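You operate a simulated robot arm through the tools that you are given. There is no shell and no other tool. Be economical: measure what you need, move in short steps, check, and stop when the job is done.

The job below is to be done with a simulated robot arm. You get a single attempt, and the scene is never put back.

JOB
Empty the portioner's beaker into the drain and run one rinse.
Fine: the beaker goes back in its corner first; cover down. Set down upright: beaker.

The check looks at the end state, three seconds after you hand in, the way a careful person would. Anything else that was tipped, shoved, dropped, spilled or broken makes it a failure. Lids that push on must go on centred and level and be pressed home; caps that screw on are set level and turned clockwise until they are tight.

ROBOT AND FRAMES
A 7-joint arm with a two-finger parallel gripper on a trunk, on a base that drives. Base frame: it is fixed to the floor where the robot stands at the start and does not move with it; the origin is under the middle of the robot, x ahead of it, y to its left, z up. Readings come in mm, degrees, newtons and seconds.
With the tool pointing down near the work surface it reaches from about 100 to 660 mm from the robot's upright axis, wherever it stands. Its first joint turns from -166.0 to 166.0 degrees. Places, roughly: beaker [1250, 1000, 1000]; portioner cover [900, -100, 1100]; portioner from knob [800, 100, 900]; portioner rinse button [1000, -200, 1200]; portioner start button [700, -100, 900]; portioner switch [700, -100, 900]; portioner to knob [800, 100, 900]; portioner volume knob [700, 0, 900]; rinse corner of the portioner [1000, 0, 900]; tube [1000, 1000, 1000]. Payload 1.57 kg.
The tool frame sits at the grasp point between the pads (the TCP): z along the fingers, y along the line on which they close. The tips reach 30 mm beyond it. The gripper opens to 110 mm. The fingers are 24 mm wide and 12 mm thick; the gripper's body (48 by 112 mm) begins 78 mm behind the TCP.
Orientation is that of the tool frame in the base frame, as a unit quaternion [w, x, y, z]. With the fingers straight down and closing along the base's y, the tool's x points along the base's -x, its y along +y and its z along -z.

CONTROLS
- The arm moves only by the tool drive_tool. Its argument "rows" is a list of rows, each an object (a shift or turn left out is 0, a gripper value left out holds the last) with "linear": the shift along the tool's x, y, z in units of 50 mm (1.0 is 50 mm), a list of three; "dr": the turn, a rotation vector about the tool's x, y, z in units of 5 degrees (1.0 is 5 degrees), a list of three; "jaw": the opening in per cent of the stroke, from 0 (shut) to 100 (fully open). In form: [{"linear": [tx, ty, tz], "dr": [wx, wy, wz], "jaw": jaw}, ...]. A call has 1 to 10 rows; each row shifts and turns the commanded pose from where the row before left it, along the tool's axes as they then stand. A call with a number of a shift or a turn outside -1 to 1 is refused whole. Rows are played at 5 a second. More than 50 mm and 8.6 degrees between two rows, or a gripper value outside its range, and nothing of the call is played. Where a pose cannot be reached the arm comes as near as it can. A force on the tool above 60 N (or 10 N above the force at the start of the call, whichever is more), or a blocked arm, ends the call early, and 0.2 s more pass. Each finger travels about 45 mm/s and halts on what it meets, pressing with about 35 N; the grip force reading is that of the motor and also rises with nothing between the fingers. The clock runs only during rows and for 0.2 s after the last one: add rows that do not move to give the fingers time. The reply holds the time, the measured pose of the TCP, the force on the tool along the base axes, the opening and the grip force, in the units named above and with some noise, with the torque about the TCP (base axes, N m) and any sound that the robot's microphone picked up.
- Cameras (640 x 400 px; columns grow to the right, rows downward): "scene" is now at [29.3, 128.4, 1390.2]; the picture's right is [-0.26, -0.97, 0.00], its down [-0.20, 0.05, -0.98] and it looks along [0.94, -0.25, -0.21] (base axes); focal length 260 px, centre (320, 200). "wrist" rides on the gripper at [70, 16, -141] in the tool frame; the picture's right is [-0.23, 0.97, 0.00], its down [-0.86, -0.20, -0.48] and it looks along [-0.47, -0.11, 0.88] (tool axes); focal length 222 px, centre (320, 200). There is no depth. A picture from a camera that has moved, and an enlarged one, comes with that camera's place and axes in the base frame and with its lens.
- grab_frame(camera): a new picture of that camera. No time passes.
- raise_lower(by): slides the trunk up (or, below 0, down) by that many mm; the arm and the scene camera ride with it, the base frame stays. It gives what a move gives, with no picture.
- drive_base(legs): drives the robot by 1 to 6 legs, each [ahead, turn to the left] in mm and degrees, along the robot's own axes; the way and the turn of a leg run together, so that a leg with both is an arc; at most 1500 mm and 180 degrees a leg. The arm and the cameras ride along, it lands a little off, and it stops where it bumps. It gives what a move gives.
- pan_tilt(pan, tilt): turns the head with the scene camera to pan (to the left, within 155 degrees either way) and tilt (down, from -29 to 69), counted from straight ahead of the robot. It gives what a move gives.
- inspect(camera, box): a new picture of the part [left, top, right, bottom] of that camera's present view, enlarged. No time passes.
- job_done(): hands the job in; it is judged then, once.

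Work in short steps. Places have to be worked out from the pictures, the camera data and where the tool is seen: move nearer, look again, correct. Check each grasp and each placing, and mend what went wrong. You have 120 turns and 78 pictures in all, those below and enlarged ones among them. Open the gripper and draw the arm clear of the work before you hand the job in, unless the task says otherwise; then end with one line.

The tools are called by a JSON object that holds its "op" and its "data". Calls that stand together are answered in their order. drive_tool: Moves the arm, as the interface text tells. Its arguments: {"type":"object","properties":{"rows":{"type":"array","items":{"type":"object","properties":{"linear":{"type":"array","items":{"type":"number"}},"dr":{"type":"array","items":{"type":"number"}},"jaw":{"type":"number"}}}}},"required":["rows"]} The other tools are called the same way: raise_lower (by) slides the trunk up or down; drive_base (legs) drives the base; pan_tilt (pan, tilt) turns the head that bears the scene camera; grab_frame (camera) takes a picture; inspect (camera, box) takes an enlarged picture of a part of a camera's view; job_done () hands the job in.

At the start:

```text
time: 0.0
eef_pos: [529.8, -166.5, 1000.5]
orientation: [0.0, 0.0, 1.0, 0.0]
wrist_force: [0.4, 0.3, -0.7]
ft_torque: [-0.01, 0.0, 0.04]
grip_width: 109.9
finger_force: 0.0
trunk travel left (down, up): [-275.0, 315.0]
robot x, y, heading: [1.6, -0.4, -0.1]
head pan, tilt: [-15.1, 12.0]
```

scene: 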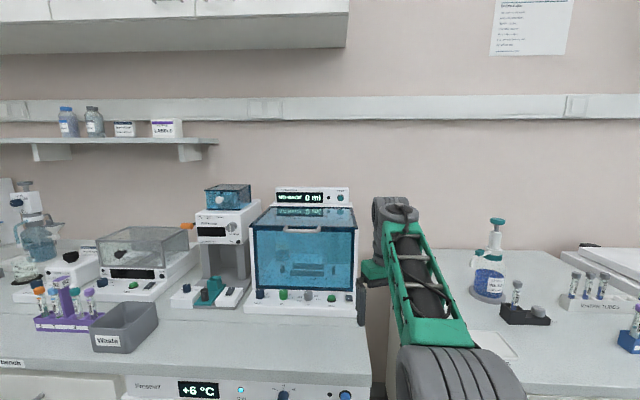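
wrist: 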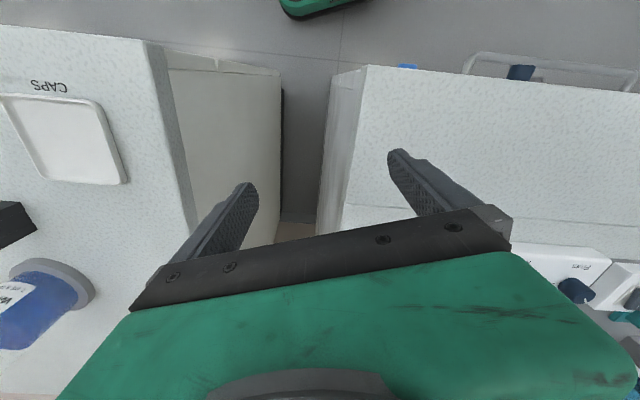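

I see a blue-covered machine in the middle, which is probably the portioner. I'll enlarge that part to read its labels.

{"op": "inspect", "data": {"camera": "scene", "box": [160, 170, 380, 330]}}

{"op": "inspect", "data": {"camera": "scene", "box": [0, 170, 220, 370]}}

```text
2.50 times, centred on (270, 250) of scene
camera zoom: at [29.3, 128.4, 1390.2], right [-0.26, -0.97, 0.0], down [-0.2, 0.05, -0.98], along [0.94, -0.25, -0.21], focal length 649 px, centre (445, 75)
```

zoom: 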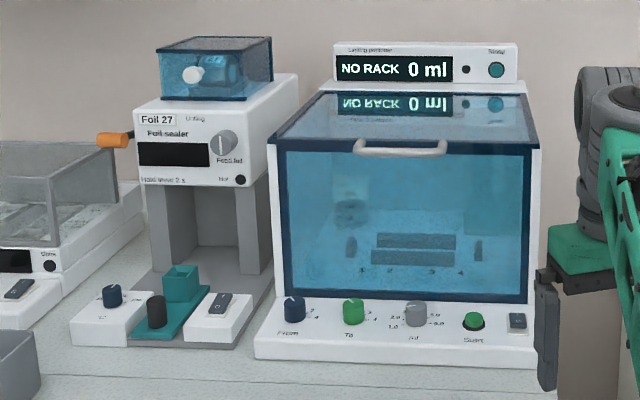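

```text
2.00 times, centred on (110, 270) of scene
camera zoom: at [29.3, 128.4, 1390.2], right [-0.26, -0.97, 0.0], down [-0.2, 0.05, -0.98], along [0.94, -0.25, -0.21], focal length 519 px, centre (740, 60)
```

zoom: 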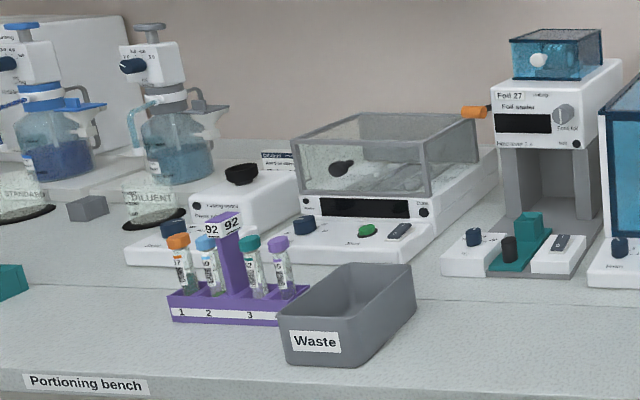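

Next I need the beaker and the drain, so I'll pan the head to the left.

{"op": "pan_tilt", "data": {"pan": 40, "tilt": 20}}

{"op": "grab_frame", "data": {"camera": "scene"}}

{"op": "pan_tilt", "data": {"pan": -70, "tilt": 20}}

{"op": "grab_frame", "data": {"camera": "scene"}}

```text
time: 1.2
eef_pos: [531.4, -166.9, 1000.7]
orientation: [0.0, 0.0, 1.0, 0.0]
wrist_force: [-0.1, 0.6, 0.3]
ft_torque: [0.01, 0.0, -0.01]
grip_width: 110.2
finger_force: 0.0
trunk travel left (down, up): [-275.0, 315.0]
robot x, y, heading: [1.0, -0.0, -0.1]
head pan, tilt: [40.0, 20.0]
```

```text
73 pictures are left
camera scene: at [10.7, 212.4, 1377.1], right [0.64, -0.77, 0.0], down [-0.26, -0.22, -0.94], along [0.72, 0.6, -0.34], focal length 260 px, centre (320, 200)
```

scene: 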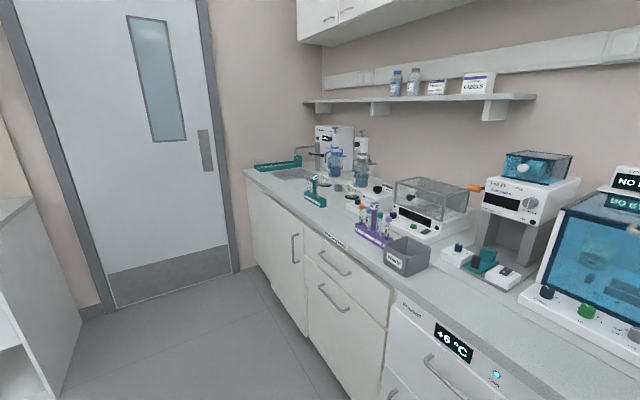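

```text
time: 3.1
eef_pos: [530.6, -165.9, 1000.4]
orientation: [0.0, 0.0, 1.0, 0.001]
wrist_force: [-0.1, -0.4, -0.3]
ft_torque: [0.03, -0.02, 0.0]
grip_width: 110.0
finger_force: 0.0
trunk travel left (down, up): [-275.0, 315.0]
robot x, y, heading: [1.4, -0.3, 0.1]
head pan, tilt: [-70.0, 20.0]
```

```text
72 pictures are left
camera scene: at [-28.8, 65.1, 1377.1], right [-0.94, -0.34, 0.0], down [-0.12, 0.32, -0.94], along [0.32, -0.88, -0.34], focal length 260 px, centre (320, 200)
```

scene: 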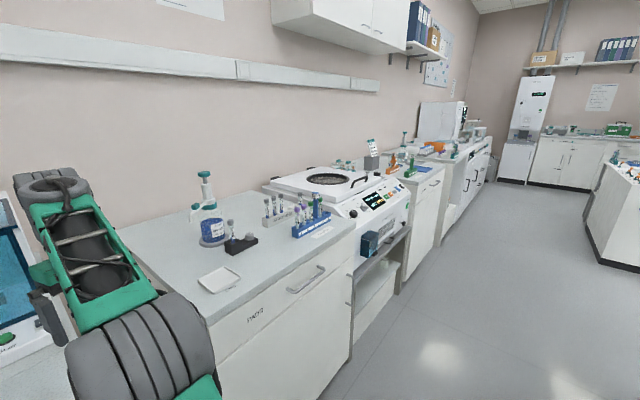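

The sink is at the far left end of the bench. I'll look more closely inside the portioner and around the sink.

{"op": "pan_tilt", "data": {"pan": -5, "tilt": 22}}

{"op": "inspect", "data": {"camera": "scene", "box": [250, 130, 410, 260]}}

{"op": "pan_tilt", "data": {"pan": 45, "tilt": 20}}

{"op": "inspect", "data": {"camera": "scene", "box": [240, 100, 440, 230]}}

```text
time: 4.5
eef_pos: [530.8, -165.5, 1000.4]
orientation: [0.0, 0.0, 1.0, 0.0]
wrist_force: [-0.3, -0.1, 0.2]
ft_torque: [-0.01, -0.04, -0.02]
grip_width: 110.2
finger_force: 0.0
trunk travel left (down, up): [-275.0, 315.0]
robot x, y, heading: [0.8, -0.0, -0.0]
head pan, tilt: [-5.0, 22.0]
```

```text
3.08 times, centred on (330, 195) of scene
camera zoom: at [31.8, 144.4, 1373.8], right [-0.09, -1.0, 0.0], down [-0.37, 0.03, -0.93], along [0.92, -0.08, -0.37], focal length 799 px, centre (289, 215)
```

zoom: 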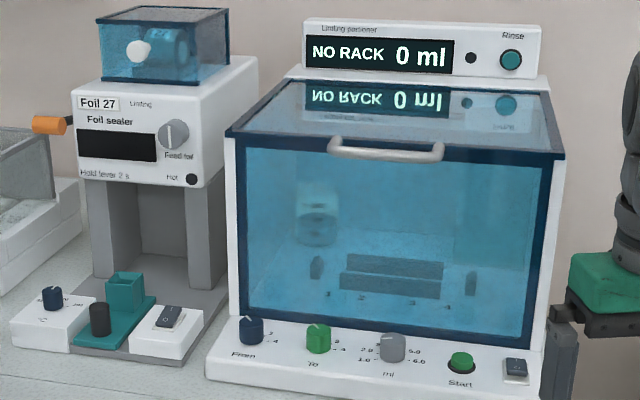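

```text
time: 5.7
eef_pos: [529.8, -165.0, 1000.4]
orientation: [0.0, 0.0, 1.0, 0.0]
wrist_force: [-0.6, 0.0, 0.1]
ft_torque: [0.0, 0.0, 0.01]
grip_width: 110.0
finger_force: 0.0
trunk travel left (down, up): [-275.0, 315.0]
robot x, y, heading: [-0.1, 1.0, -0.1]
head pan, tilt: [45.0, 20.0]
```

```text
3.08 times, centred on (340, 165) of scene
camera zoom: at [5.2, 218.4, 1377.1], right [0.71, -0.71, 0.0], down [-0.24, -0.24, -0.94], along [0.67, 0.66, -0.34], focal length 799 px, centre (258, 308)
```

zoom: 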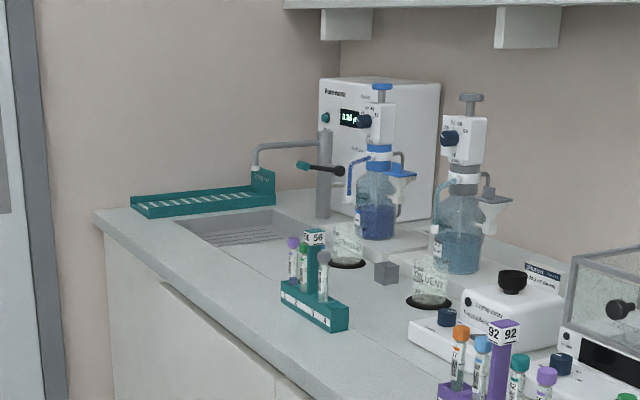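

The portioner's beaker seems to be at the back left, inside the cover. I'll raise the trunk to get a vertical baseline for measuring.

{"op": "raise_lower", "data": {"by": 250}}

{"op": "pan_tilt", "data": {"pan": -5, "tilt": 32}}

{"op": "inspect", "data": {"camera": "scene", "box": [220, 110, 420, 290]}}

```text
time: 8.2
eef_pos: [530.6, -165.7, 1250.6]
orientation: [0.0, 0.0, 1.0, 0.0]
wrist_force: [-0.4, 0.2, -0.6]
ft_torque: [-0.03, -0.02, 0.01]
grip_width: 110.0
finger_force: 0.1
trunk travel left (down, up): [-525.0, 65.0]
robot x, y, heading: [-4.9, 0.1, -0.2]
head pan, tilt: [45.0, 20.0]
```

```text
time: 9.4
eef_pos: [530.7, -166.1, 1250.7]
orientation: [0.001, 0.001, 1.0, -0.001]
wrist_force: [-0.3, -0.2, -0.1]
ft_torque: [0.03, -0.01, -0.01]
grip_width: 110.2
finger_force: 0.1
trunk travel left (down, up): [-525.0, 65.0]
robot x, y, heading: [0.2, -1.7, -0.0]
head pan, tilt: [-5.0, 32.0]
```

```text
2.22 times, centred on (320, 200) of scene
camera zoom: at [28.6, 144.9, 1607.9], right [-0.09, -1.0, 0.0], down [-0.53, 0.05, -0.85], along [0.84, -0.07, -0.53], focal length 577 px, centre (320, 200)
```

zoom: 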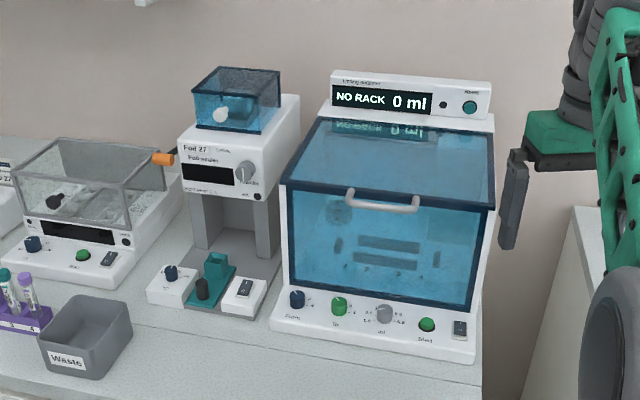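

By triangulation:
- The bench is at z≈898.
- The machine is turned about -17°.
- The handle is near (745,-10,1145).
- The beaker is near (1029,15,953).

I'll retract the arm and drive to stand square in front of the machine, facing its left half.

{"op": "drive_tool", "data": {"rows": [{"linear": [1, 0, 0]}, {"linear": [1, 0, 0]}, {"linear": [1, 0, 0]}, {"linear": [0.5, 0.5, 0]}, {"linear": [0, 0, 0]}]}}

{"op": "drive_base", "data": {"legs": [[0, 49.5], [251, 0], [0, -66.5]]}}

{"op": "pan_tilt", "data": {"pan": 0, "tilt": 45}}

{"op": "grab_frame", "data": {"camera": "scene"}}

```text
time: 10.6
eef_pos: [353.3, -143.5, 1249.9]
orientation: [0.0, 0.0, 1.0, 0.0]
wrist_force: [0.3, 0.3, 0.1]
ft_torque: [0.04, -0.01, 0.05]
grip_width: 109.7
finger_force: 0.1
trunk travel left (down, up): [-525.0, 65.0]
robot x, y, heading: [0.2, -1.2, -0.1]
head pan, tilt: [-5.0, 32.0]
```

```text
time: 17.5
eef_pos: [461.1, -51.1, 1249.6]
orientation: [0.0, 0.145, 0.989, 0.0]
wrist_force: [-0.2, 0.0, -0.7]
ft_torque: [0.0, -0.02, 0.0]
grip_width: 109.8
finger_force: 0.1
trunk travel left (down, up): [-525.0, 65.0]
robot x, y, heading: [162.6, 185.1, -16.6]
head pan, tilt: [-5.0, 32.0]
```

```text
time: 18.3
eef_pos: [461.4, -50.6, 1250.1]
orientation: [0.0, 0.144, 0.99, 0.0]
wrist_force: [-0.8, 0.4, -0.3]
ft_torque: [0.0, 0.01, 0.02]
grip_width: 110.1
finger_force: 0.0
trunk travel left (down, up): [-525.0, 65.0]
robot x, y, heading: [165.2, 190.6, -16.6]
head pan, tilt: [0.0, 45.0]
```

```text
68 pictures are left
camera scene: at [226.4, 328.1, 1588.4], right [-0.29, -0.96, 0.0], down [-0.68, 0.2, -0.71], along [0.68, -0.2, -0.71], focal length 260 px, centre (320, 200)
```

scene: 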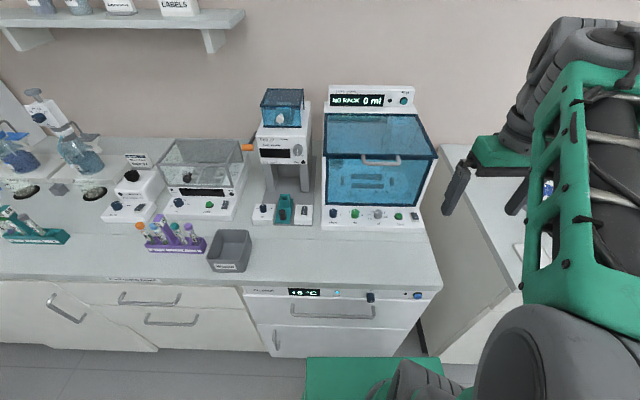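

The robot is square to the bench. I'll move the tool forward and left, then pitch it up to point horizontally at the handle.

{"op": "drive_tool", "data": {"rows": [{"linear": [-0.75, 0.6, 0]}, {"linear": [-0.75, 0.6, 0]}, {"linear": [-0.75, 0.6, 0]}, {"linear": [-0.75, 0.6, 0]}, {"dr": [0, -1, 0]}, {"dr": [0, -1, 0]}, {"dr": [0, -1, 0]}, {"dr": [0, -1, 0]}, {"dr": [0, -1, 0]}, {"dr": [0, -1, 0]}]}}

{"op": "drive_tool", "data": {"rows": [{"dr": [0, -1, 0]}, {"dr": [0, -1, 0]}, {"dr": [0, -1, 0]}, {"dr": [0, -1, 0]}, {"dr": [0, -1, 0]}, {"dr": [0, -1, 0]}, {"dr": [0, -1, 0]}, {"dr": [0, -1, 0]}, {"dr": [0, -1, 0]}, {"dr": [0, -1, 0]}]}}

{"op": "grab_frame", "data": {"camera": "scene"}}

```text
time: 20.5
eef_pos: [640.9, 18.8, 1258.7]
orientation: [0.243, 0.14, 0.959, -0.038]
wrist_force: [0.1, 0.4, 0.3]
ft_torque: [0.03, 0.0, -0.01]
grip_width: 109.9
finger_force: 0.0
out of reach, approached as far as the arm can: row 10
trunk travel left (down, up): [-525.0, 65.0]
robot x, y, heading: [166.6, 189.3, -16.7]
head pan, tilt: [0.0, 45.0]
```

```text
time: 22.7
eef_pos: [668.7, 115.9, 1530.2]
orientation: [0.636, 0.111, 0.758, -0.093]
wrist_force: [0.2, -0.3, -0.1]
ft_torque: [0.0, -0.05, 0.01]
grip_width: 110.2
finger_force: 0.1
out of reach, approached as far as the arm can: row 1, 2, 3, 4, 5, 6, 7, 8, 9, 10
trunk travel left (down, up): [-525.0, 65.0]
robot x, y, heading: [161.5, 190.5, -16.9]
head pan, tilt: [0.0, 45.0]
```

```text
67 pictures are left
camera scene: at [226.4, 328.3, 1587.8], right [-0.29, -0.96, 0.0], down [-0.68, 0.2, -0.71], along [0.68, -0.2, -0.71], focal length 260 px, centre (320, 200)
```

scene: 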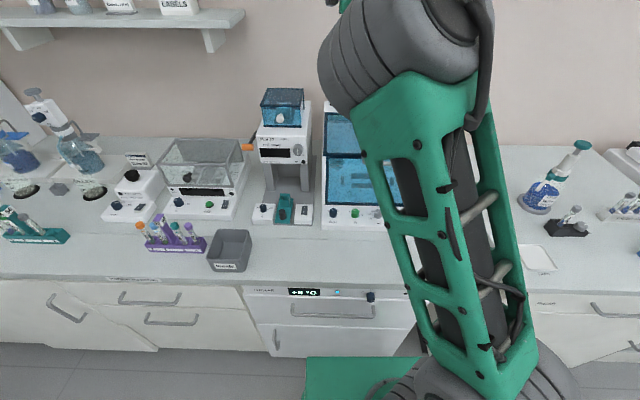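

The arm is still folded too close in to point horizontally. I'll send the commanded pose up and forward, where it should be reachable.

{"op": "drive_tool", "data": {"rows": [{"linear": [-1, 0, 0]}, {"linear": [-1, 0, 0]}, {"linear": [-1, 0, 0]}, {"linear": [0, 0, 1]}, {"linear": [0, 0, 1]}, {"linear": [0, 0, 1]}, {"dr": [0, -1, 0]}, {"dr": [0, -1, 0]}]}}

{"op": "grab_frame", "data": {"camera": "scene"}}

```text
time: 24.5
eef_pos: [819.9, 74.5, 1640.0]
orientation: [0.701, 0.103, 0.698, -0.102]
wrist_force: [-1.0, 1.0, 0.8]
ft_torque: [-0.01, 0.01, -0.01]
grip_width: 109.8
finger_force: 0.2
out of reach, approached as far as the arm can: row 3, 6
trunk travel left (down, up): [-525.0, 65.0]
robot x, y, heading: [164.2, 191.1, -16.7]
head pan, tilt: [0.0, 45.0]
```

```text
66 pictures are left
camera scene: at [225.7, 328.3, 1588.4], right [-0.29, -0.96, 0.0], down [-0.68, 0.2, -0.71], along [0.68, -0.2, -0.71], focal length 260 px, centre (320, 200)
```

scene: 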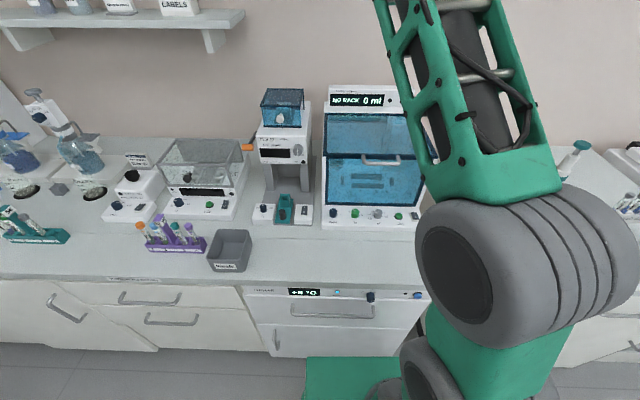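

The horizontal pose is reached at z=1640. I'll lower the trunk 300 mm and then roll the tool so the jaws close vertically.

{"op": "raise_lower", "data": {"by": -300}}

{"op": "drive_tool", "data": {"rows": [{"linear": [0, 0, -0.6], "jaw": 50}, {"linear": [0, 0, -0.6]}, {"linear": [0, 0, -0.6]}, {"linear": [0, 0, -0.6]}]}}

{"op": "grab_frame", "data": {"camera": "scene"}}

```text
time: 27.5
eef_pos: [821.5, 74.9, 1339.0]
orientation: [0.699, 0.102, 0.701, -0.102]
wrist_force: [-0.5, -0.2, -0.1]
ft_torque: [0.0, 0.0, -0.01]
grip_width: 110.0
finger_force: 0.0
trunk travel left (down, up): [-225.0, 365.0]
robot x, y, heading: [163.8, 189.1, -16.6]
head pan, tilt: [0.0, 45.0]
```

```text
time: 28.5
eef_pos: [705.6, 110.5, 1339.2]
orientation: [0.699, 0.103, 0.7, -0.103]
wrist_force: [0.0, 0.4, 0.1]
ft_torque: [0.03, -0.07, -0.01]
grip_width: 54.9
finger_force: 0.1
trunk travel left (down, up): [-225.0, 365.0]
robot x, y, heading: [162.2, 193.9, -16.4]
head pan, tilt: [0.0, 45.0]
```

```text
65 pictures are left
camera scene: at [226.7, 328.1, 1288.4], right [-0.29, -0.96, 0.0], down [-0.68, 0.2, -0.71], along [0.68, -0.2, -0.71], focal length 260 px, centre (320, 200)
```

scene: 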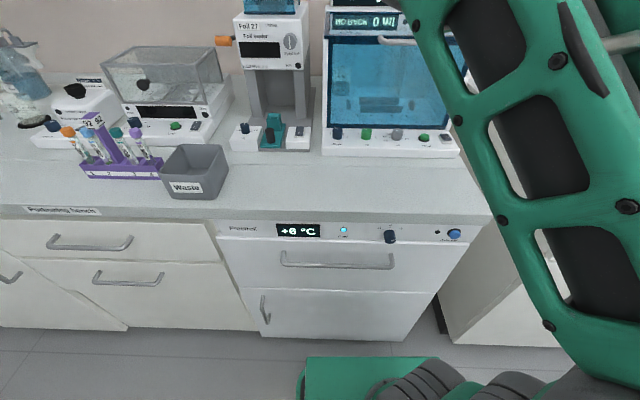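

Now I'll shift right to line up with the handle and roll 90° so the fingers close vertically.

{"op": "drive_tool", "data": {"rows": [{"linear": [0, -1, 0]}, {"linear": [0, -1, 0]}, {"dr": [0, 0, 1]}, {"dr": [0, 0, 1]}, {"dr": [0, 0, 1]}, {"dr": [0, 0, 1]}, {"dr": [0, 0, 1]}, {"dr": [0, 0, 1]}, {"dr": [0, 0, 1]}, {"dr": [0, 0, 1]}]}}

{"op": "drive_tool", "data": {"rows": [{"dr": [0, 0, 1]}, {"dr": [0, 0, 1]}, {"dr": [0, 0, 1]}, {"dr": [0, 0, 1]}, {"dr": [0, 0, 1]}, {"dr": [0, 0, 1]}, {"dr": [0, 0, 1]}, {"dr": [0, 0, 1]}, {"dr": [0, 0, 1]}, {"dr": [0, 0, 1]}]}}

{"op": "grab_frame", "data": {"camera": "wrist"}}

```text
time: 30.7
eef_pos: [678.4, 13.2, 1339.5]
orientation: [0.692, 0.336, 0.622, 0.144]
wrist_force: [0.7, 0.1, -0.3]
ft_torque: [0.01, 0.0, -0.03]
grip_width: 54.9
finger_force: 0.0
trunk travel left (down, up): [-225.0, 365.0]
robot x, y, heading: [161.4, 189.1, -16.7]
head pan, tilt: [0.0, 45.0]
```

```text
time: 32.9
eef_pos: [676.6, 13.9, 1339.8]
orientation: [0.567, 0.567, 0.422, 0.424]
wrist_force: [0.3, 0.4, 1.0]
ft_torque: [-0.01, 0.0, 0.02]
grip_width: 54.9
finger_force: 0.3
trunk travel left (down, up): [-225.0, 365.0]
robot x, y, heading: [165.0, 187.1, -16.7]
head pan, tilt: [0.0, 45.0]
```

```text
64 pictures are left
camera wrist: at [561.6, 121.0, 1356.4], right [-0.07, -0.22, 0.97], down [-0.7, -0.68, -0.2], along [0.71, -0.7, -0.11], focal length 222 px, centre (320, 200)
```

wrist: 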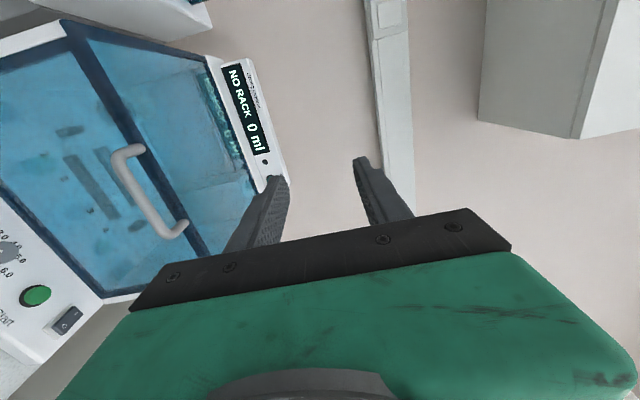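

Wrist-camera triangulation agrees: the handle is near (748,-5,1145). I'll descend to that height in front of it.

{"op": "drive_tool", "data": {"rows": [{"linear": [0, -1, 0]}, {"linear": [0, -1, 0]}, {"linear": [0, -1, 0]}, {"linear": [0, -0.85, 0]}]}}

{"op": "grab_frame", "data": {"camera": "wrist"}}

{"op": "grab_frame", "data": {"camera": "scene"}}

```text
time: 33.9
eef_pos: [680.6, 8.5, 1129.6]
orientation: [0.56, 0.574, 0.426, 0.419]
wrist_force: [-0.8, -0.6, 0.8]
ft_torque: [-0.02, -0.02, -0.02]
grip_width: 55.1
finger_force: 0.0
trunk travel left (down, up): [-225.0, 365.0]
robot x, y, heading: [165.1, 187.6, -16.6]
head pan, tilt: [0.0, 45.0]
```

```text
63 pictures are left
camera wrist: at [566.1, 115.5, 1149.3], right [-0.05, -0.23, 0.97], down [-0.71, -0.68, -0.19], along [0.71, -0.7, -0.13], focal length 222 px, centre (320, 200)
```

wrist: 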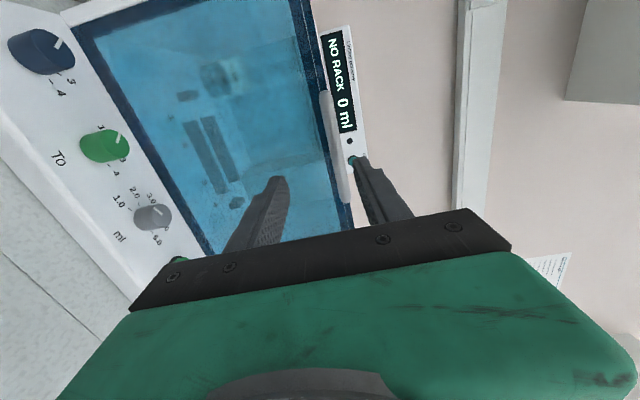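

```text
62 pictures are left
camera scene: at [226.2, 328.3, 1286.5], right [-0.29, -0.96, 0.0], down [-0.68, 0.2, -0.71], along [0.68, -0.2, -0.71], focal length 260 px, centre (320, 200)
```

scene: 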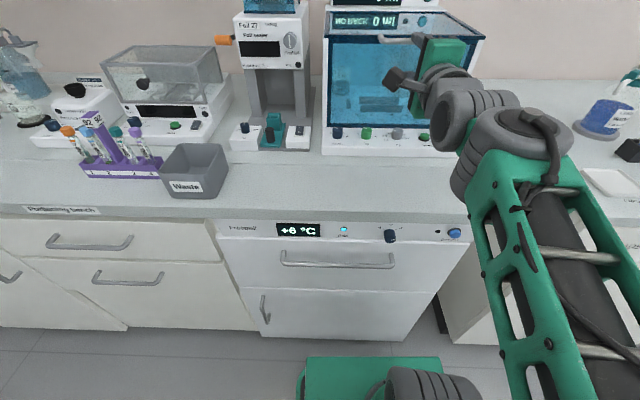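

The handle bar reads z≈1148 and the TCP is at 1130. I'll raise 18 mm and advance 58 mm so the fingers straddle the bar.

{"op": "drive_tool", "data": {"rows": [{"linear": [0, 0.36, 0]}, {"linear": [0, 0, 0.58]}, {"linear": [0, 0, 0.58]}, {}]}}

{"op": "grab_frame", "data": {"camera": "wrist"}}

```text
time: 34.9
eef_pos: [732.8, -4.8, 1162.1]
orientation: [0.567, 0.567, 0.422, 0.423]
wrist_force: [0.0, 0.1, 0.8]
ft_torque: [-0.04, 0.0, -0.03]
grip_width: 55.1
finger_force: 0.1
trunk travel left (down, up): [-225.0, 365.0]
robot x, y, heading: [166.5, 187.6, -16.6]
head pan, tilt: [0.0, 45.0]
```

```text
61 pictures are left
camera wrist: at [616.8, 103.0, 1179.8], right [-0.07, -0.22, 0.97], down [-0.7, -0.68, -0.2], along [0.71, -0.7, -0.11], focal length 222 px, centre (320, 200)
```

wrist: 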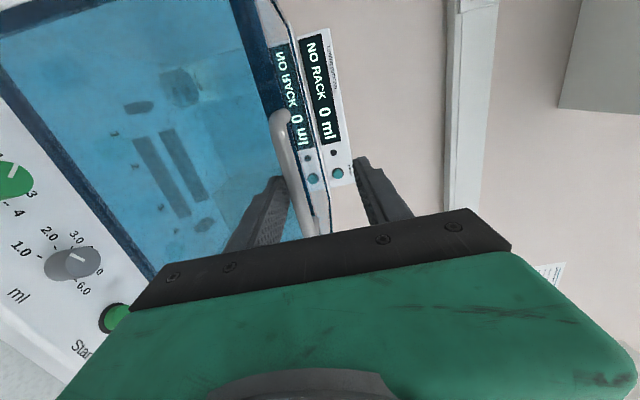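

The fingers straddle the bar. I'll center on it and narrow the jaws into a loose cage, then lift the first 15° along the hinge arc.

{"op": "drive_tool", "data": {"rows": [{"linear": [0, -0.16, 0], "jaw": 22}, {}, {}, {}]}}

{"op": "drive_tool", "data": {"rows": [{"linear": [0, 0.27, 0.01]}, {"linear": [0, 0.27, 0.02]}, {"linear": [0, 0.27, 0.03]}, {"linear": [0, 0.27, 0.04]}, {"linear": [0, 0.26, 0.06]}, {"linear": [0, 0.26, 0.06]}, {}]}}

{"op": "grab_frame", "data": {"camera": "wrist"}}

{"op": "grab_frame", "data": {"camera": "scene"}}

```text
time: 35.9
eef_pos: [732.9, -3.7, 1154.4]
orientation: [0.567, 0.567, 0.423, 0.423]
wrist_force: [0.3, 0.1, -2.6]
ft_torque: [0.0, -0.01, 0.04]
grip_width: 26.0
finger_force: 0.8
trunk travel left (down, up): [-225.0, 365.0]
robot x, y, heading: [164.7, 189.4, -16.5]
head pan, tilt: [0.0, 45.0]
```

```text
time: 37.5
eef_pos: [743.6, -5.7, 1235.1]
orientation: [0.567, 0.567, 0.423, 0.422]
wrist_force: [0.4, -0.3, -2.7]
ft_torque: [0.01, 0.04, -0.02]
grip_width: 25.8
finger_force: 0.8
trunk travel left (down, up): [-225.0, 365.0]
robot x, y, heading: [161.4, 186.9, -16.6]
head pan, tilt: [0.0, 45.0]
```

```text
60 pictures are left
camera wrist: at [628.4, 101.0, 1253.2], right [-0.06, -0.22, 0.97], down [-0.7, -0.68, -0.2], along [0.71, -0.7, -0.11], focal length 222 px, centre (320, 200)
```

wrist: 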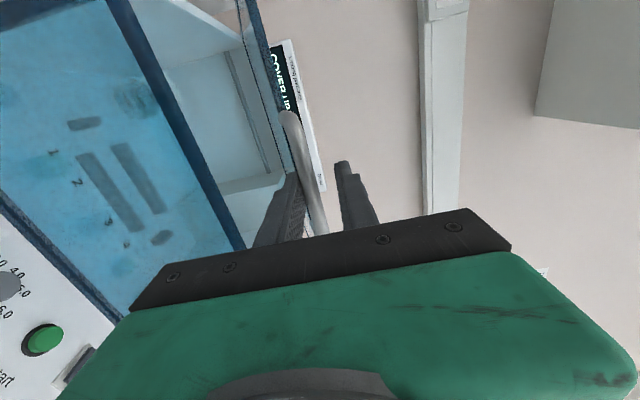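

```text
59 pictures are left
camera scene: at [226.6, 328.0, 1288.4], right [-0.29, -0.96, 0.0], down [-0.68, 0.2, -0.71], along [0.68, -0.2, -0.71], focal length 260 px, centre (320, 200)
```

scene: 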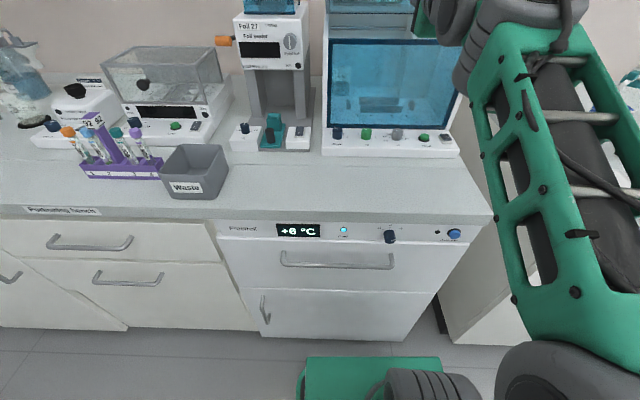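

The display now reads "COVER UP". Only the top lid hinges, and the front glass stays fixed. I'll keep lifting along the arc.

{"op": "drive_tool", "data": {"rows": [{"linear": [0, 0.52, 0.16]}, {"linear": [0, 0.5, 0.21]}, {"linear": [0, 0.48, 0.25]}, {"linear": [0, 0.46, 0.29]}, {"linear": [0, 0.43, 0.33]}, {"linear": [0, 0.4, 0.37]}, {"linear": [0, 0.37, 0.4]}, {}]}}

{"op": "grab_frame", "data": {"camera": "wrist"}}

```text
time: 39.3
eef_pos: [828.0, -33.2, 1380.0]
orientation: [0.566, 0.568, 0.423, 0.422]
wrist_force: [1.2, -0.6, -3.5]
ft_torque: [-0.01, 0.02, -0.01]
grip_width: 27.5
finger_force: 2.1
out of reach, approached as far as the arm can: row 7
trunk travel left (down, up): [-225.0, 365.0]
robot x, y, heading: [161.7, 186.1, -16.6]
head pan, tilt: [0.0, 45.0]
```

```text
58 pictures are left
camera wrist: at [713.2, 75.2, 1396.6], right [-0.06, -0.22, 0.97], down [-0.7, -0.68, -0.2], along [0.71, -0.7, -0.11], focal length 222 px, centre (320, 200)
```

wrist: 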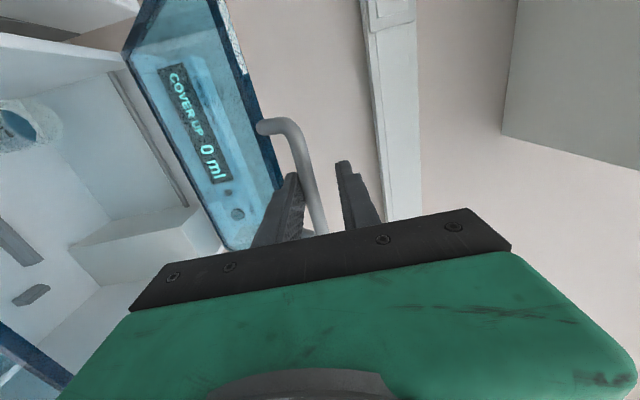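

The lid is at about 50° and the arm is at its reach limit. I'll lower slightly to see whether the lid stays up by itself.

{"op": "drive_tool", "data": {"rows": [{"linear": [0, -0.14, 0]}, {"linear": [0, -0.14, 0]}, {}]}}

{"op": "inspect", "data": {"camera": "wrist", "box": [120, 0, 440, 250]}}

```text
time: 40.1
eef_pos: [827.3, -32.5, 1365.5]
orientation: [0.567, 0.567, 0.422, 0.423]
wrist_force: [-0.4, 0.0, -0.9]
ft_torque: [0.02, 0.02, 0.03]
grip_width: 25.4
finger_force: 0.7
trunk travel left (down, up): [-225.0, 365.0]
robot x, y, heading: [160.3, 188.9, -16.6]
head pan, tilt: [0.0, 45.0]
```

```text
1.60 times, centred on (280, 125) of wrist
camera zoom: at [711.8, 74.6, 1383.2], right [-0.06, -0.22, 0.97], down [-0.7, -0.68, -0.2], along [0.71, -0.7, -0.11], focal length 355 px, centre (384, 320)
```

zoom: 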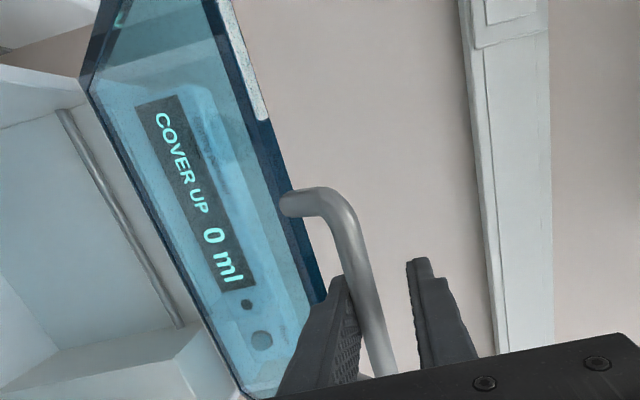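

The load dropped to about zero, so the hinge may hold by friction. I'll open the jaw a bit and lower further to confirm.

{"op": "drive_tool", "data": {"rows": [{"jaw": 45}, {"linear": [0, -0.1, 0]}, {"linear": [0, -0.15, 0]}, {}]}}

{"op": "inspect", "data": {"camera": "wrist", "box": [120, 0, 440, 250]}}

```text
time: 41.1
eef_pos: [825.8, -33.4, 1354.4]
orientation: [0.567, 0.567, 0.422, 0.423]
wrist_force: [-0.9, -0.1, -2.0]
ft_torque: [-0.01, -0.03, -0.04]
grip_width: 50.7
finger_force: 0.6
trunk travel left (down, up): [-225.0, 365.0]
robot x, y, heading: [161.6, 187.7, -16.5]
head pan, tilt: [0.0, 45.0]
```

```text
1.60 times, centred on (280, 125) of wrist
camera zoom: at [711.8, 74.9, 1370.7], right [-0.06, -0.22, 0.97], down [-0.7, -0.68, -0.2], along [0.71, -0.7, -0.11], focal length 355 px, centre (384, 320)
```

zoom: 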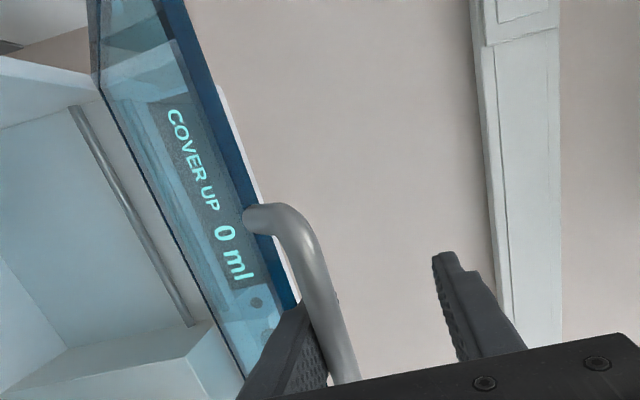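

The lid falls if it isn't held, so I need more reach. I'll look down to see how much room there is between the base and the bench.

{"op": "pan_tilt", "data": {"pan": 20, "tilt": 69}}

{"op": "grab_frame", "data": {"camera": "scene"}}

```text
time: 42.0
eef_pos: [827.1, -31.7, 1353.6]
orientation: [0.567, 0.567, 0.422, 0.423]
wrist_force: [0.6, -0.6, -1.7]
ft_torque: [-0.01, -0.01, 0.02]
grip_width: 51.2
finger_force: 1.1
trunk travel left (down, up): [-225.0, 365.0]
robot x, y, heading: [161.8, 189.9, -16.8]
head pan, tilt: [20.0, 68.8]
```

```text
55 pictures are left
camera scene: at [204.5, 354.6, 1259.6], right [0.06, -1.0, 0.0], down [-0.93, -0.06, -0.36], along [0.36, 0.02, -0.93], focal length 260 px, centre (320, 200)
```

scene: 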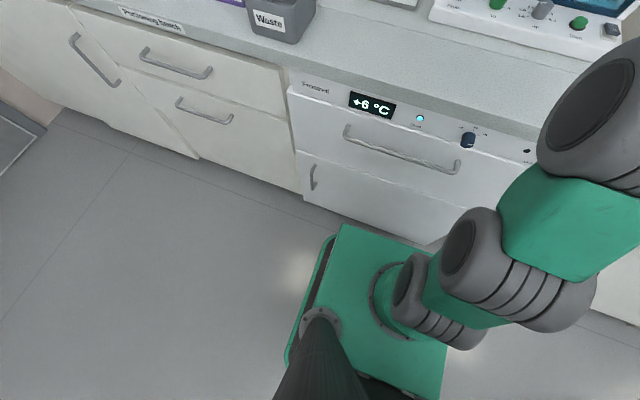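

There is about 120 mm of room ahead. My plan is to lower the lid closed again along its arc, drive closer, and then reopen it with better reach.

{"op": "drive_tool", "data": {"rows": [{"linear": [0, 0, -0.4]}, {"linear": [0, -0.36, -0.25]}, {"linear": [0, -0.36, -0.24]}, {"linear": [0, -0.5, -0.24]}, {"linear": [0, -0.5, -0.22]}, {"linear": [0, -0.52, -0.16]}, {"linear": [0, -0.52, -0.12]}, {"linear": [0, -0.54, -0.08]}, {"linear": [0, -0.54, -0.03]}, {}]}}

{"op": "grab_frame", "data": {"camera": "wrist"}}

```text
time: 43.1
eef_pos: [772.1, -14.9, 1291.2]
orientation: [0.578, 0.555, 0.415, 0.431]
wrist_force: [41.5, -14.0, 8.9]
ft_torque: [-2.97, -9.16, 0.08]
grip_width: 42.9
finger_force: 0.0
trunk travel left (down, up): [-225.0, 365.0]
robot x, y, heading: [162.1, 187.6, -16.1]
head pan, tilt: [20.0, 68.8]
stopped in row 5: the force on the tool passed its limit at 75 N (the readings are from after the stop); the commanded pose is now the measured one
```

```text
54 pictures are left
camera wrist: at [656.0, 92.7, 1303.1], right [-0.1, -0.21, 0.97], down [-0.69, -0.69, -0.22], along [0.71, -0.7, -0.08], focal length 222 px, centre (320, 200)
```

wrist: 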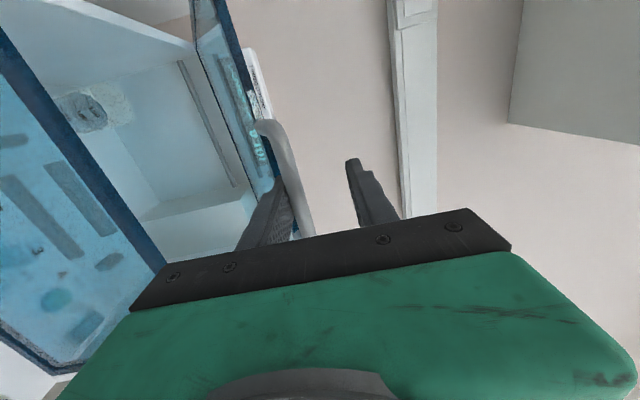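

The lower fingertip jammed on the lid edge because it was inserted too far past the bar. I'll lift a few millimetres to relieve it, then retract.

{"op": "drive_tool", "data": {"rows": [{"linear": [0, 0.2, 0.1]}, {"linear": [0, 0.1, 0.05]}, {}]}}

{"op": "inspect", "data": {"camera": "wrist", "box": [120, 0, 440, 250]}}

```text
time: 43.9
eef_pos: [776.7, -16.6, 1303.2]
orientation: [0.574, 0.559, 0.417, 0.429]
wrist_force: [12.1, -5.7, -2.5]
ft_torque: [-1.34, -1.82, 0.14]
grip_width: 51.2
finger_force: 1.1
trunk travel left (down, up): [-225.0, 365.0]
robot x, y, heading: [165.5, 187.0, -16.9]
head pan, tilt: [20.0, 68.8]
```

```text
1.60 times, centred on (280, 125) of wrist
camera zoom: at [660.1, 91.4, 1317.2], right [-0.09, -0.21, 0.97], down [-0.7, -0.68, -0.21], along [0.71, -0.7, -0.09], focal length 355 px, centre (384, 320)
```

zoom: 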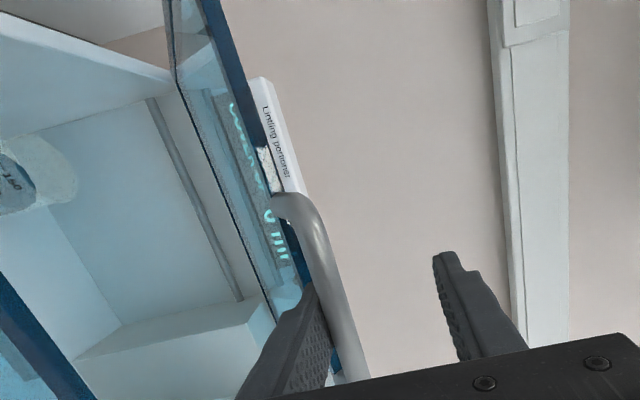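

Mostly relieved. I'll lift a little more, then back off to get the tips clear of the lid edge.

{"op": "drive_tool", "data": {"rows": [{"linear": [0, 0.15, 0.08]}, {"linear": [0, 0.05, -0.1]}, {"linear": [0, 0, -0.12]}, {}]}}

{"op": "inspect", "data": {"camera": "wrist", "box": [120, 0, 440, 250]}}

```text
time: 44.9
eef_pos: [774.0, -15.7, 1308.4]
orientation: [0.572, 0.561, 0.419, 0.428]
wrist_force: [42.2, -12.2, -12.4]
ft_torque: [-1.95, -3.78, 0.07]
grip_width: 61.4
finger_force: 7.3
trunk travel left (down, up): [-225.0, 365.0]
robot x, y, heading: [163.6, 190.0, -16.5]
head pan, tilt: [20.0, 68.8]
```

```text
1.60 times, centred on (280, 125) of wrist
camera zoom: at [659.8, 91.3, 1323.4], right [-0.08, -0.21, 0.97], down [-0.7, -0.69, -0.21], along [0.71, -0.7, -0.09], focal length 355 px, centre (384, 320)
```

zoom: 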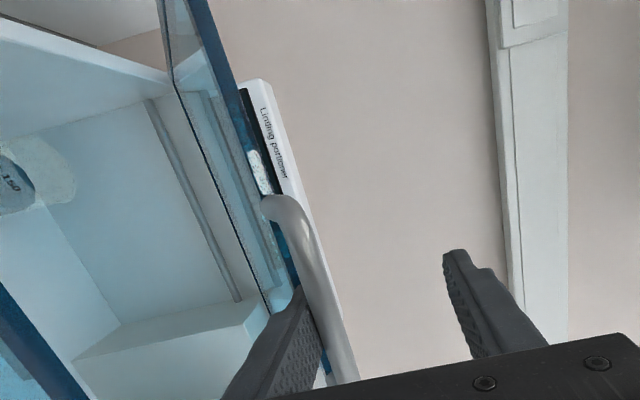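

The tool still reads 42 N forward, so something is hooked. I'll look at the gripper with the scene camera before moving again.

{"op": "pan_tilt", "data": {"pan": 0, "tilt": 5}}

{"op": "inspect", "data": {"camera": "scene", "box": [300, 100, 560, 300]}}

```text
time: 46.2
eef_pos: [774.7, -16.3, 1309.8]
orientation: [0.572, 0.562, 0.418, 0.427]
wrist_force: [43.1, -10.5, -14.4]
ft_torque: [-1.42, -3.74, 0.35]
grip_width: 63.0
finger_force: 7.6
trunk travel left (down, up): [-225.0, 365.0]
robot x, y, heading: [164.2, 185.6, -16.7]
head pan, tilt: [0.0, 5.0]
```

```text
2.00 times, centred on (430, 200) of scene
camera zoom: at [244.2, 323.2, 1351.1], right [-0.28, -0.96, 0.0], down [-0.09, 0.03, -1.0], along [0.95, -0.28, -0.09], focal length 519 px, centre (100, 200)
```

zoom: 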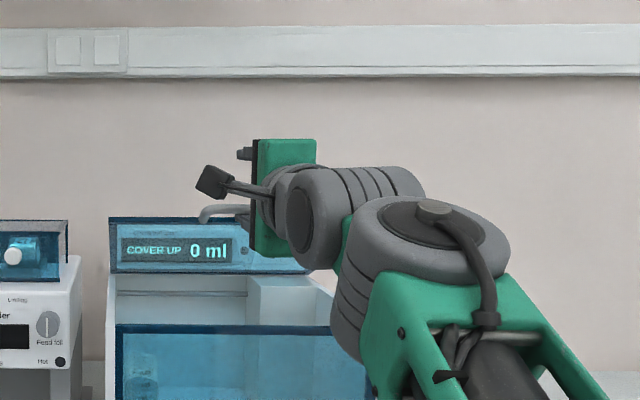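

Working through the forces, the lower finger seems pinched between the bar above it and the lid edge under its tip. I'll pitch the tip up and raise it, then retract.

{"op": "drive_tool", "data": {"rows": [{"linear": [0, 0.05, 0.05], "dr": [-0.8, 0, 0]}, {"linear": [0, 0.15, 0.05], "dr": [-0.8, 0, 0]}, {"linear": [0, 0.1, 0]}, {}]}}

{"op": "inspect", "data": {"camera": "wrist", "box": [120, 0, 440, 250]}}

```text
time: 47.2
eef_pos: [769.2, -14.9, 1332.4]
orientation: [0.614, 0.516, 0.384, 0.457]
wrist_force: [0.3, -0.2, -2.5]
ft_torque: [0.02, 0.05, -0.02]
grip_width: 51.3
finger_force: 1.0
trunk travel left (down, up): [-225.0, 365.0]
robot x, y, heading: [163.0, 186.0, -16.7]
head pan, tilt: [0.0, 5.0]
```

```text
1.60 times, centred on (280, 125) of wrist
camera zoom: at [653.4, 92.1, 1324.7], right [-0.23, -0.17, 0.96], down [-0.66, -0.7, -0.28], along [0.71, -0.7, 0.04], focal length 355 px, centre (384, 320)
```

zoom: 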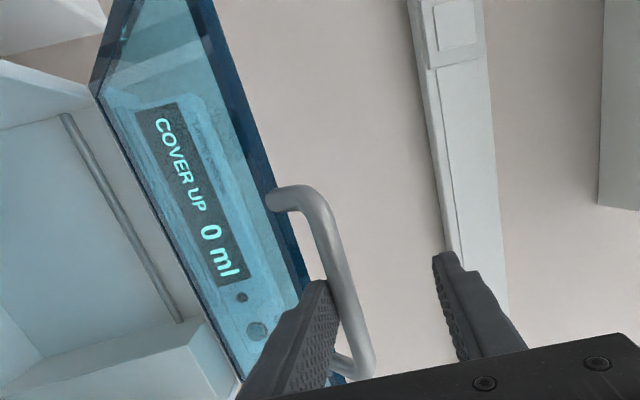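

It is free now, carrying only the lid's weight, and the bar sits near the fingertips. I'll lower along the arc while keeping that engagement.

{"op": "drive_tool", "data": {"rows": [{"linear": [0, -0.35, -0.2]}, {"linear": [0, -0.35, -0.21]}, {"linear": [0, -0.37, -0.22]}, {"linear": [0, -0.37, -0.22]}, {}]}}

{"op": "inspect", "data": {"camera": "wrist", "box": [120, 0, 440, 250]}}

```text
time: 48.5
eef_pos: [742.7, -9.1, 1250.9]
orientation: [0.612, 0.516, 0.386, 0.458]
wrist_force: [0.2, 1.0, -0.9]
ft_torque: [-0.02, 0.01, 0.03]
grip_width: 51.4
finger_force: 1.3
trunk travel left (down, up): [-225.0, 365.0]
robot x, y, heading: [159.8, 191.8, -16.6]
head pan, tilt: [0.0, 5.0]
```

```text
1.60 times, centred on (280, 125) of wrist
camera zoom: at [626.4, 98.4, 1243.9], right [-0.22, -0.17, 0.96], down [-0.66, -0.7, -0.28], along [0.71, -0.7, 0.04], focal length 355 px, centre (384, 320)
```

zoom: 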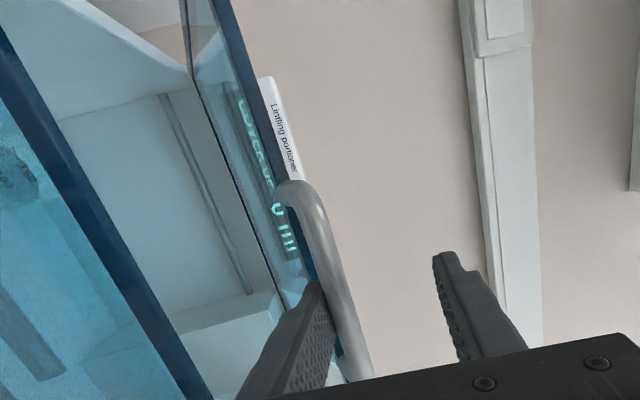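

Going smoothly. I'll continue down to closed.

{"op": "drive_tool", "data": {"rows": [{"linear": [0, -0.4, -0.17]}, {"linear": [0, -0.4, -0.16]}, {"linear": [0, -0.42, -0.11]}, {"linear": [0, -0.4, -0.1]}, {}]}}

{"op": "inspect", "data": {"camera": "wrist", "box": [120, 0, 440, 250]}}

```text
time: 49.6
eef_pos: [730.9, -1.7, 1168.5]
orientation: [0.612, 0.517, 0.386, 0.458]
wrist_force: [1.3, -1.1, -1.1]
ft_torque: [-0.01, 0.01, -0.01]
grip_width: 51.2
finger_force: 1.1
trunk travel left (down, up): [-225.0, 365.0]
robot x, y, heading: [166.6, 191.4, -16.7]
head pan, tilt: [0.0, 5.0]
```

```text
1.60 times, centred on (280, 125) of wrist
camera zoom: at [614.2, 104.6, 1161.7], right [-0.22, -0.17, 0.96], down [-0.66, -0.7, -0.28], along [0.71, -0.7, 0.04], focal length 355 px, centre (384, 320)
```

zoom: 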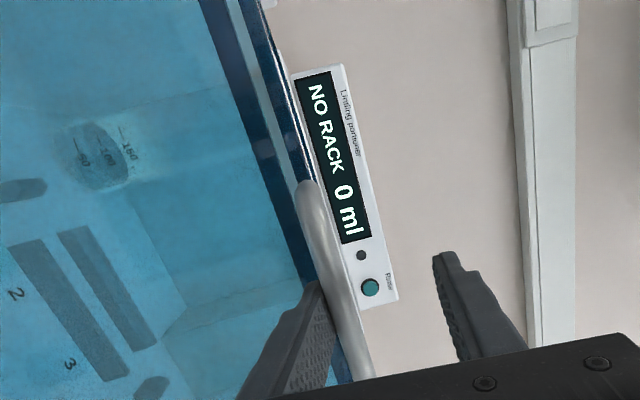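

The cover reads closed again ("NO RACK"). I'll slip off the bar, retract, rise above the machine, and then drive about 115 mm closer.

{"op": "drive_tool", "data": {"rows": [{"linear": [0, -0.15, -0.6]}, {"linear": [0, 0, -0.7], "dr": [0.5, 0, 0]}, {"linear": [0, 0, -0.3], "dr": [0.7, 0, 0]}, {"linear": [0, 0.5, -0.2], "dr": [0.7, 0, 0]}, {"linear": [0, 1, 0]}, {"linear": [0, 1, 0]}, {"linear": [0, 1, 0]}, {}]}}

{"op": "drive_base", "data": {"legs": [[60, 0]]}}

{"op": "pan_tilt", "data": {"pan": 15, "tilt": 69}}

{"op": "grab_frame", "data": {"camera": "scene"}}

```text
time: 51.5
eef_pos: [641.0, 26.2, 1326.5]
orientation: [0.569, 0.565, 0.421, 0.424]
wrist_force: [-0.6, -0.2, -0.3]
ft_torque: [-0.04, -0.02, 0.02]
grip_width: 49.4
finger_force: 0.2
trunk travel left (down, up): [-225.0, 365.0]
robot x, y, heading: [167.0, 187.0, -16.6]
head pan, tilt: [0.0, 5.0]
```

```text
time: 52.4
eef_pos: [699.3, 7.7, 1325.6]
orientation: [0.568, 0.566, 0.422, 0.424]
wrist_force: [-0.4, -0.9, 0.2]
ft_torque: [-0.02, -0.03, -0.03]
grip_width: 49.4
finger_force: 0.1
trunk travel left (down, up): [-225.0, 365.0]
robot x, y, heading: [223.3, 171.0, -16.8]
head pan, tilt: [0.0, 5.0]
```

```text
time: 53.8
eef_pos: [699.4, 7.5, 1325.2]
orientation: [0.568, 0.566, 0.422, 0.424]
wrist_force: [0.5, 0.0, 0.3]
ft_torque: [0.01, 0.0, 0.02]
grip_width: 49.2
finger_force: 0.1
trunk travel left (down, up): [-225.0, 365.0]
robot x, y, heading: [223.3, 167.7, -16.6]
head pan, tilt: [15.0, 68.8]
```

```text
47 pictures are left
camera scene: at [263.2, 332.4, 1259.6], right [-0.03, -1.0, 0.0], down [-0.93, 0.03, -0.36], along [0.36, -0.01, -0.93], focal length 260 px, centre (320, 200)
```

scene: 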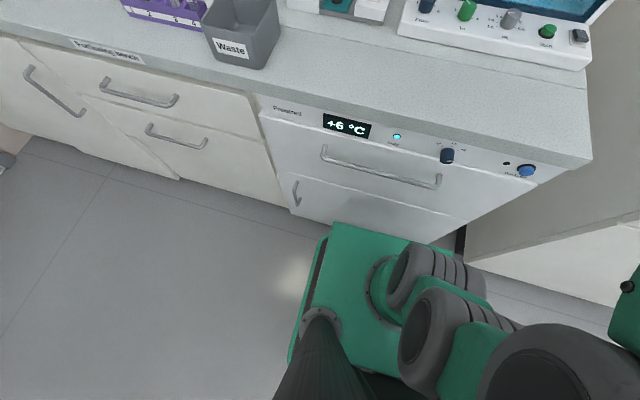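

There's still floor visible between the base and the fridge. I'll creep 55 mm further and raise the trunk 60 mm.

{"op": "drive_base", "data": {"legs": [[55, 0]]}}

{"op": "raise_lower", "data": {"by": 60}}

{"op": "drive_tool", "data": {"rows": [{"linear": [0, 0, -0.5]}, {"linear": [0, 0, -0.5]}, {}]}}

```text
time: 54.7
eef_pos: [744.7, -4.6, 1326.8]
orientation: [0.568, 0.565, 0.422, 0.424]
wrist_force: [0.6, 0.5, -0.1]
ft_torque: [0.01, -0.01, -0.02]
grip_width: 49.5
finger_force: 0.0
trunk travel left (down, up): [-225.0, 365.0]
robot x, y, heading: [268.2, 160.3, -17.0]
head pan, tilt: [15.0, 68.8]
```

```text
time: 55.7
eef_pos: [745.3, -6.3, 1385.5]
orientation: [0.567, 0.567, 0.422, 0.423]
wrist_force: [0.2, -0.4, 0.1]
ft_torque: [-0.02, 0.0, 0.01]
grip_width: 49.5
finger_force: 0.1
trunk travel left (down, up): [-285.0, 305.0]
robot x, y, heading: [266.8, 157.7, -17.5]
head pan, tilt: [15.0, 68.8]
```

```text
time: 56.7
eef_pos: [722.4, -8.8, 1358.6]
orientation: [0.544, 0.586, 0.43, 0.418]
wrist_force: [0.5, -0.2, -0.3]
ft_torque: [0.0, 0.0, -0.04]
grip_width: 49.6
finger_force: 0.1
trunk travel left (down, up): [-285.0, 305.0]
robot x, y, heading: [265.8, 155.4, -17.2]
head pan, tilt: [15.0, 68.8]
stopped in row 3: the arm was blocked; the commanded pose is now the measured one
```

The arm was blocked while retracting. I'll look before moving on.

{"op": "pan_tilt", "data": {"pan": -20, "tilt": 45}}

{"op": "grab_frame", "data": {"camera": "scene"}}

```text
time: 57.7
eef_pos: [722.2, -8.9, 1360.1]
orientation: [0.545, 0.585, 0.431, 0.419]
wrist_force: [-0.2, 0.6, 0.6]
ft_torque: [0.0, -0.01, -0.02]
grip_width: 49.7
finger_force: 0.0
trunk travel left (down, up): [-285.0, 305.0]
robot x, y, heading: [267.9, 157.3, -17.2]
head pan, tilt: [-20.0, 45.0]
```

```text
46 pictures are left
camera scene: at [319.8, 272.5, 1348.4], right [-0.6, -0.8, 0.0], down [-0.56, 0.43, -0.71], along [0.56, -0.43, -0.71], focal length 260 px, centre (320, 200)
```

scene: 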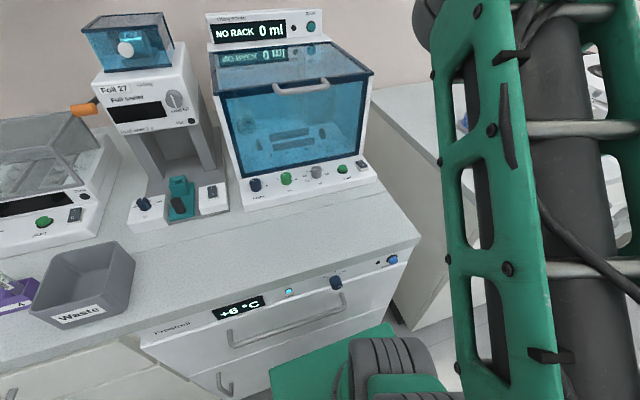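

The scene is undisturbed and the block is only a folding limit near the head. I'll descend above the handle first and try retracting from lower down.

{"op": "drive_tool", "data": {"rows": [{"linear": [0, -0.8, 0]}, {"linear": [0, -0.8, 0]}, {"linear": [0, -0.8, 0]}, {"linear": [0, 0, -0.3]}, {"linear": [0, 0, -0.3]}, {}]}}

{"op": "grab_frame", "data": {"camera": "wrist"}}

```text
time: 58.5
eef_pos: [765.0, -38.9, 1181.3]
orientation: [0.489, 0.633, 0.445, 0.403]
wrist_force: [-9.0, 4.6, 16.5]
ft_torque: [-0.04, -0.03, 0.01]
grip_width: 37.4
finger_force: 0.0
trunk travel left (down, up): [-285.0, 305.0]
robot x, y, heading: [269.6, 157.8, -17.0]
head pan, tilt: [-20.0, 45.0]
stopped in row 4: the arm was blocked; the commanded pose is now the measured one
```

```text
45 pictures are left
camera wrist: at [653.1, 63.3, 1232.1], right [0.1, -0.34, 0.93], down [-0.72, -0.67, -0.16], along [0.68, -0.66, -0.32], focal length 222 px, centre (320, 200)
```

wrist: 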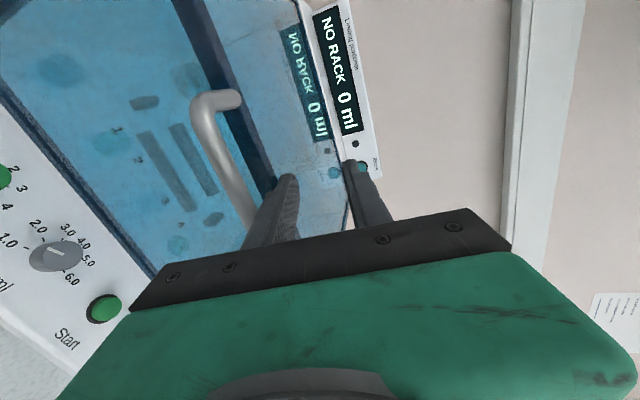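

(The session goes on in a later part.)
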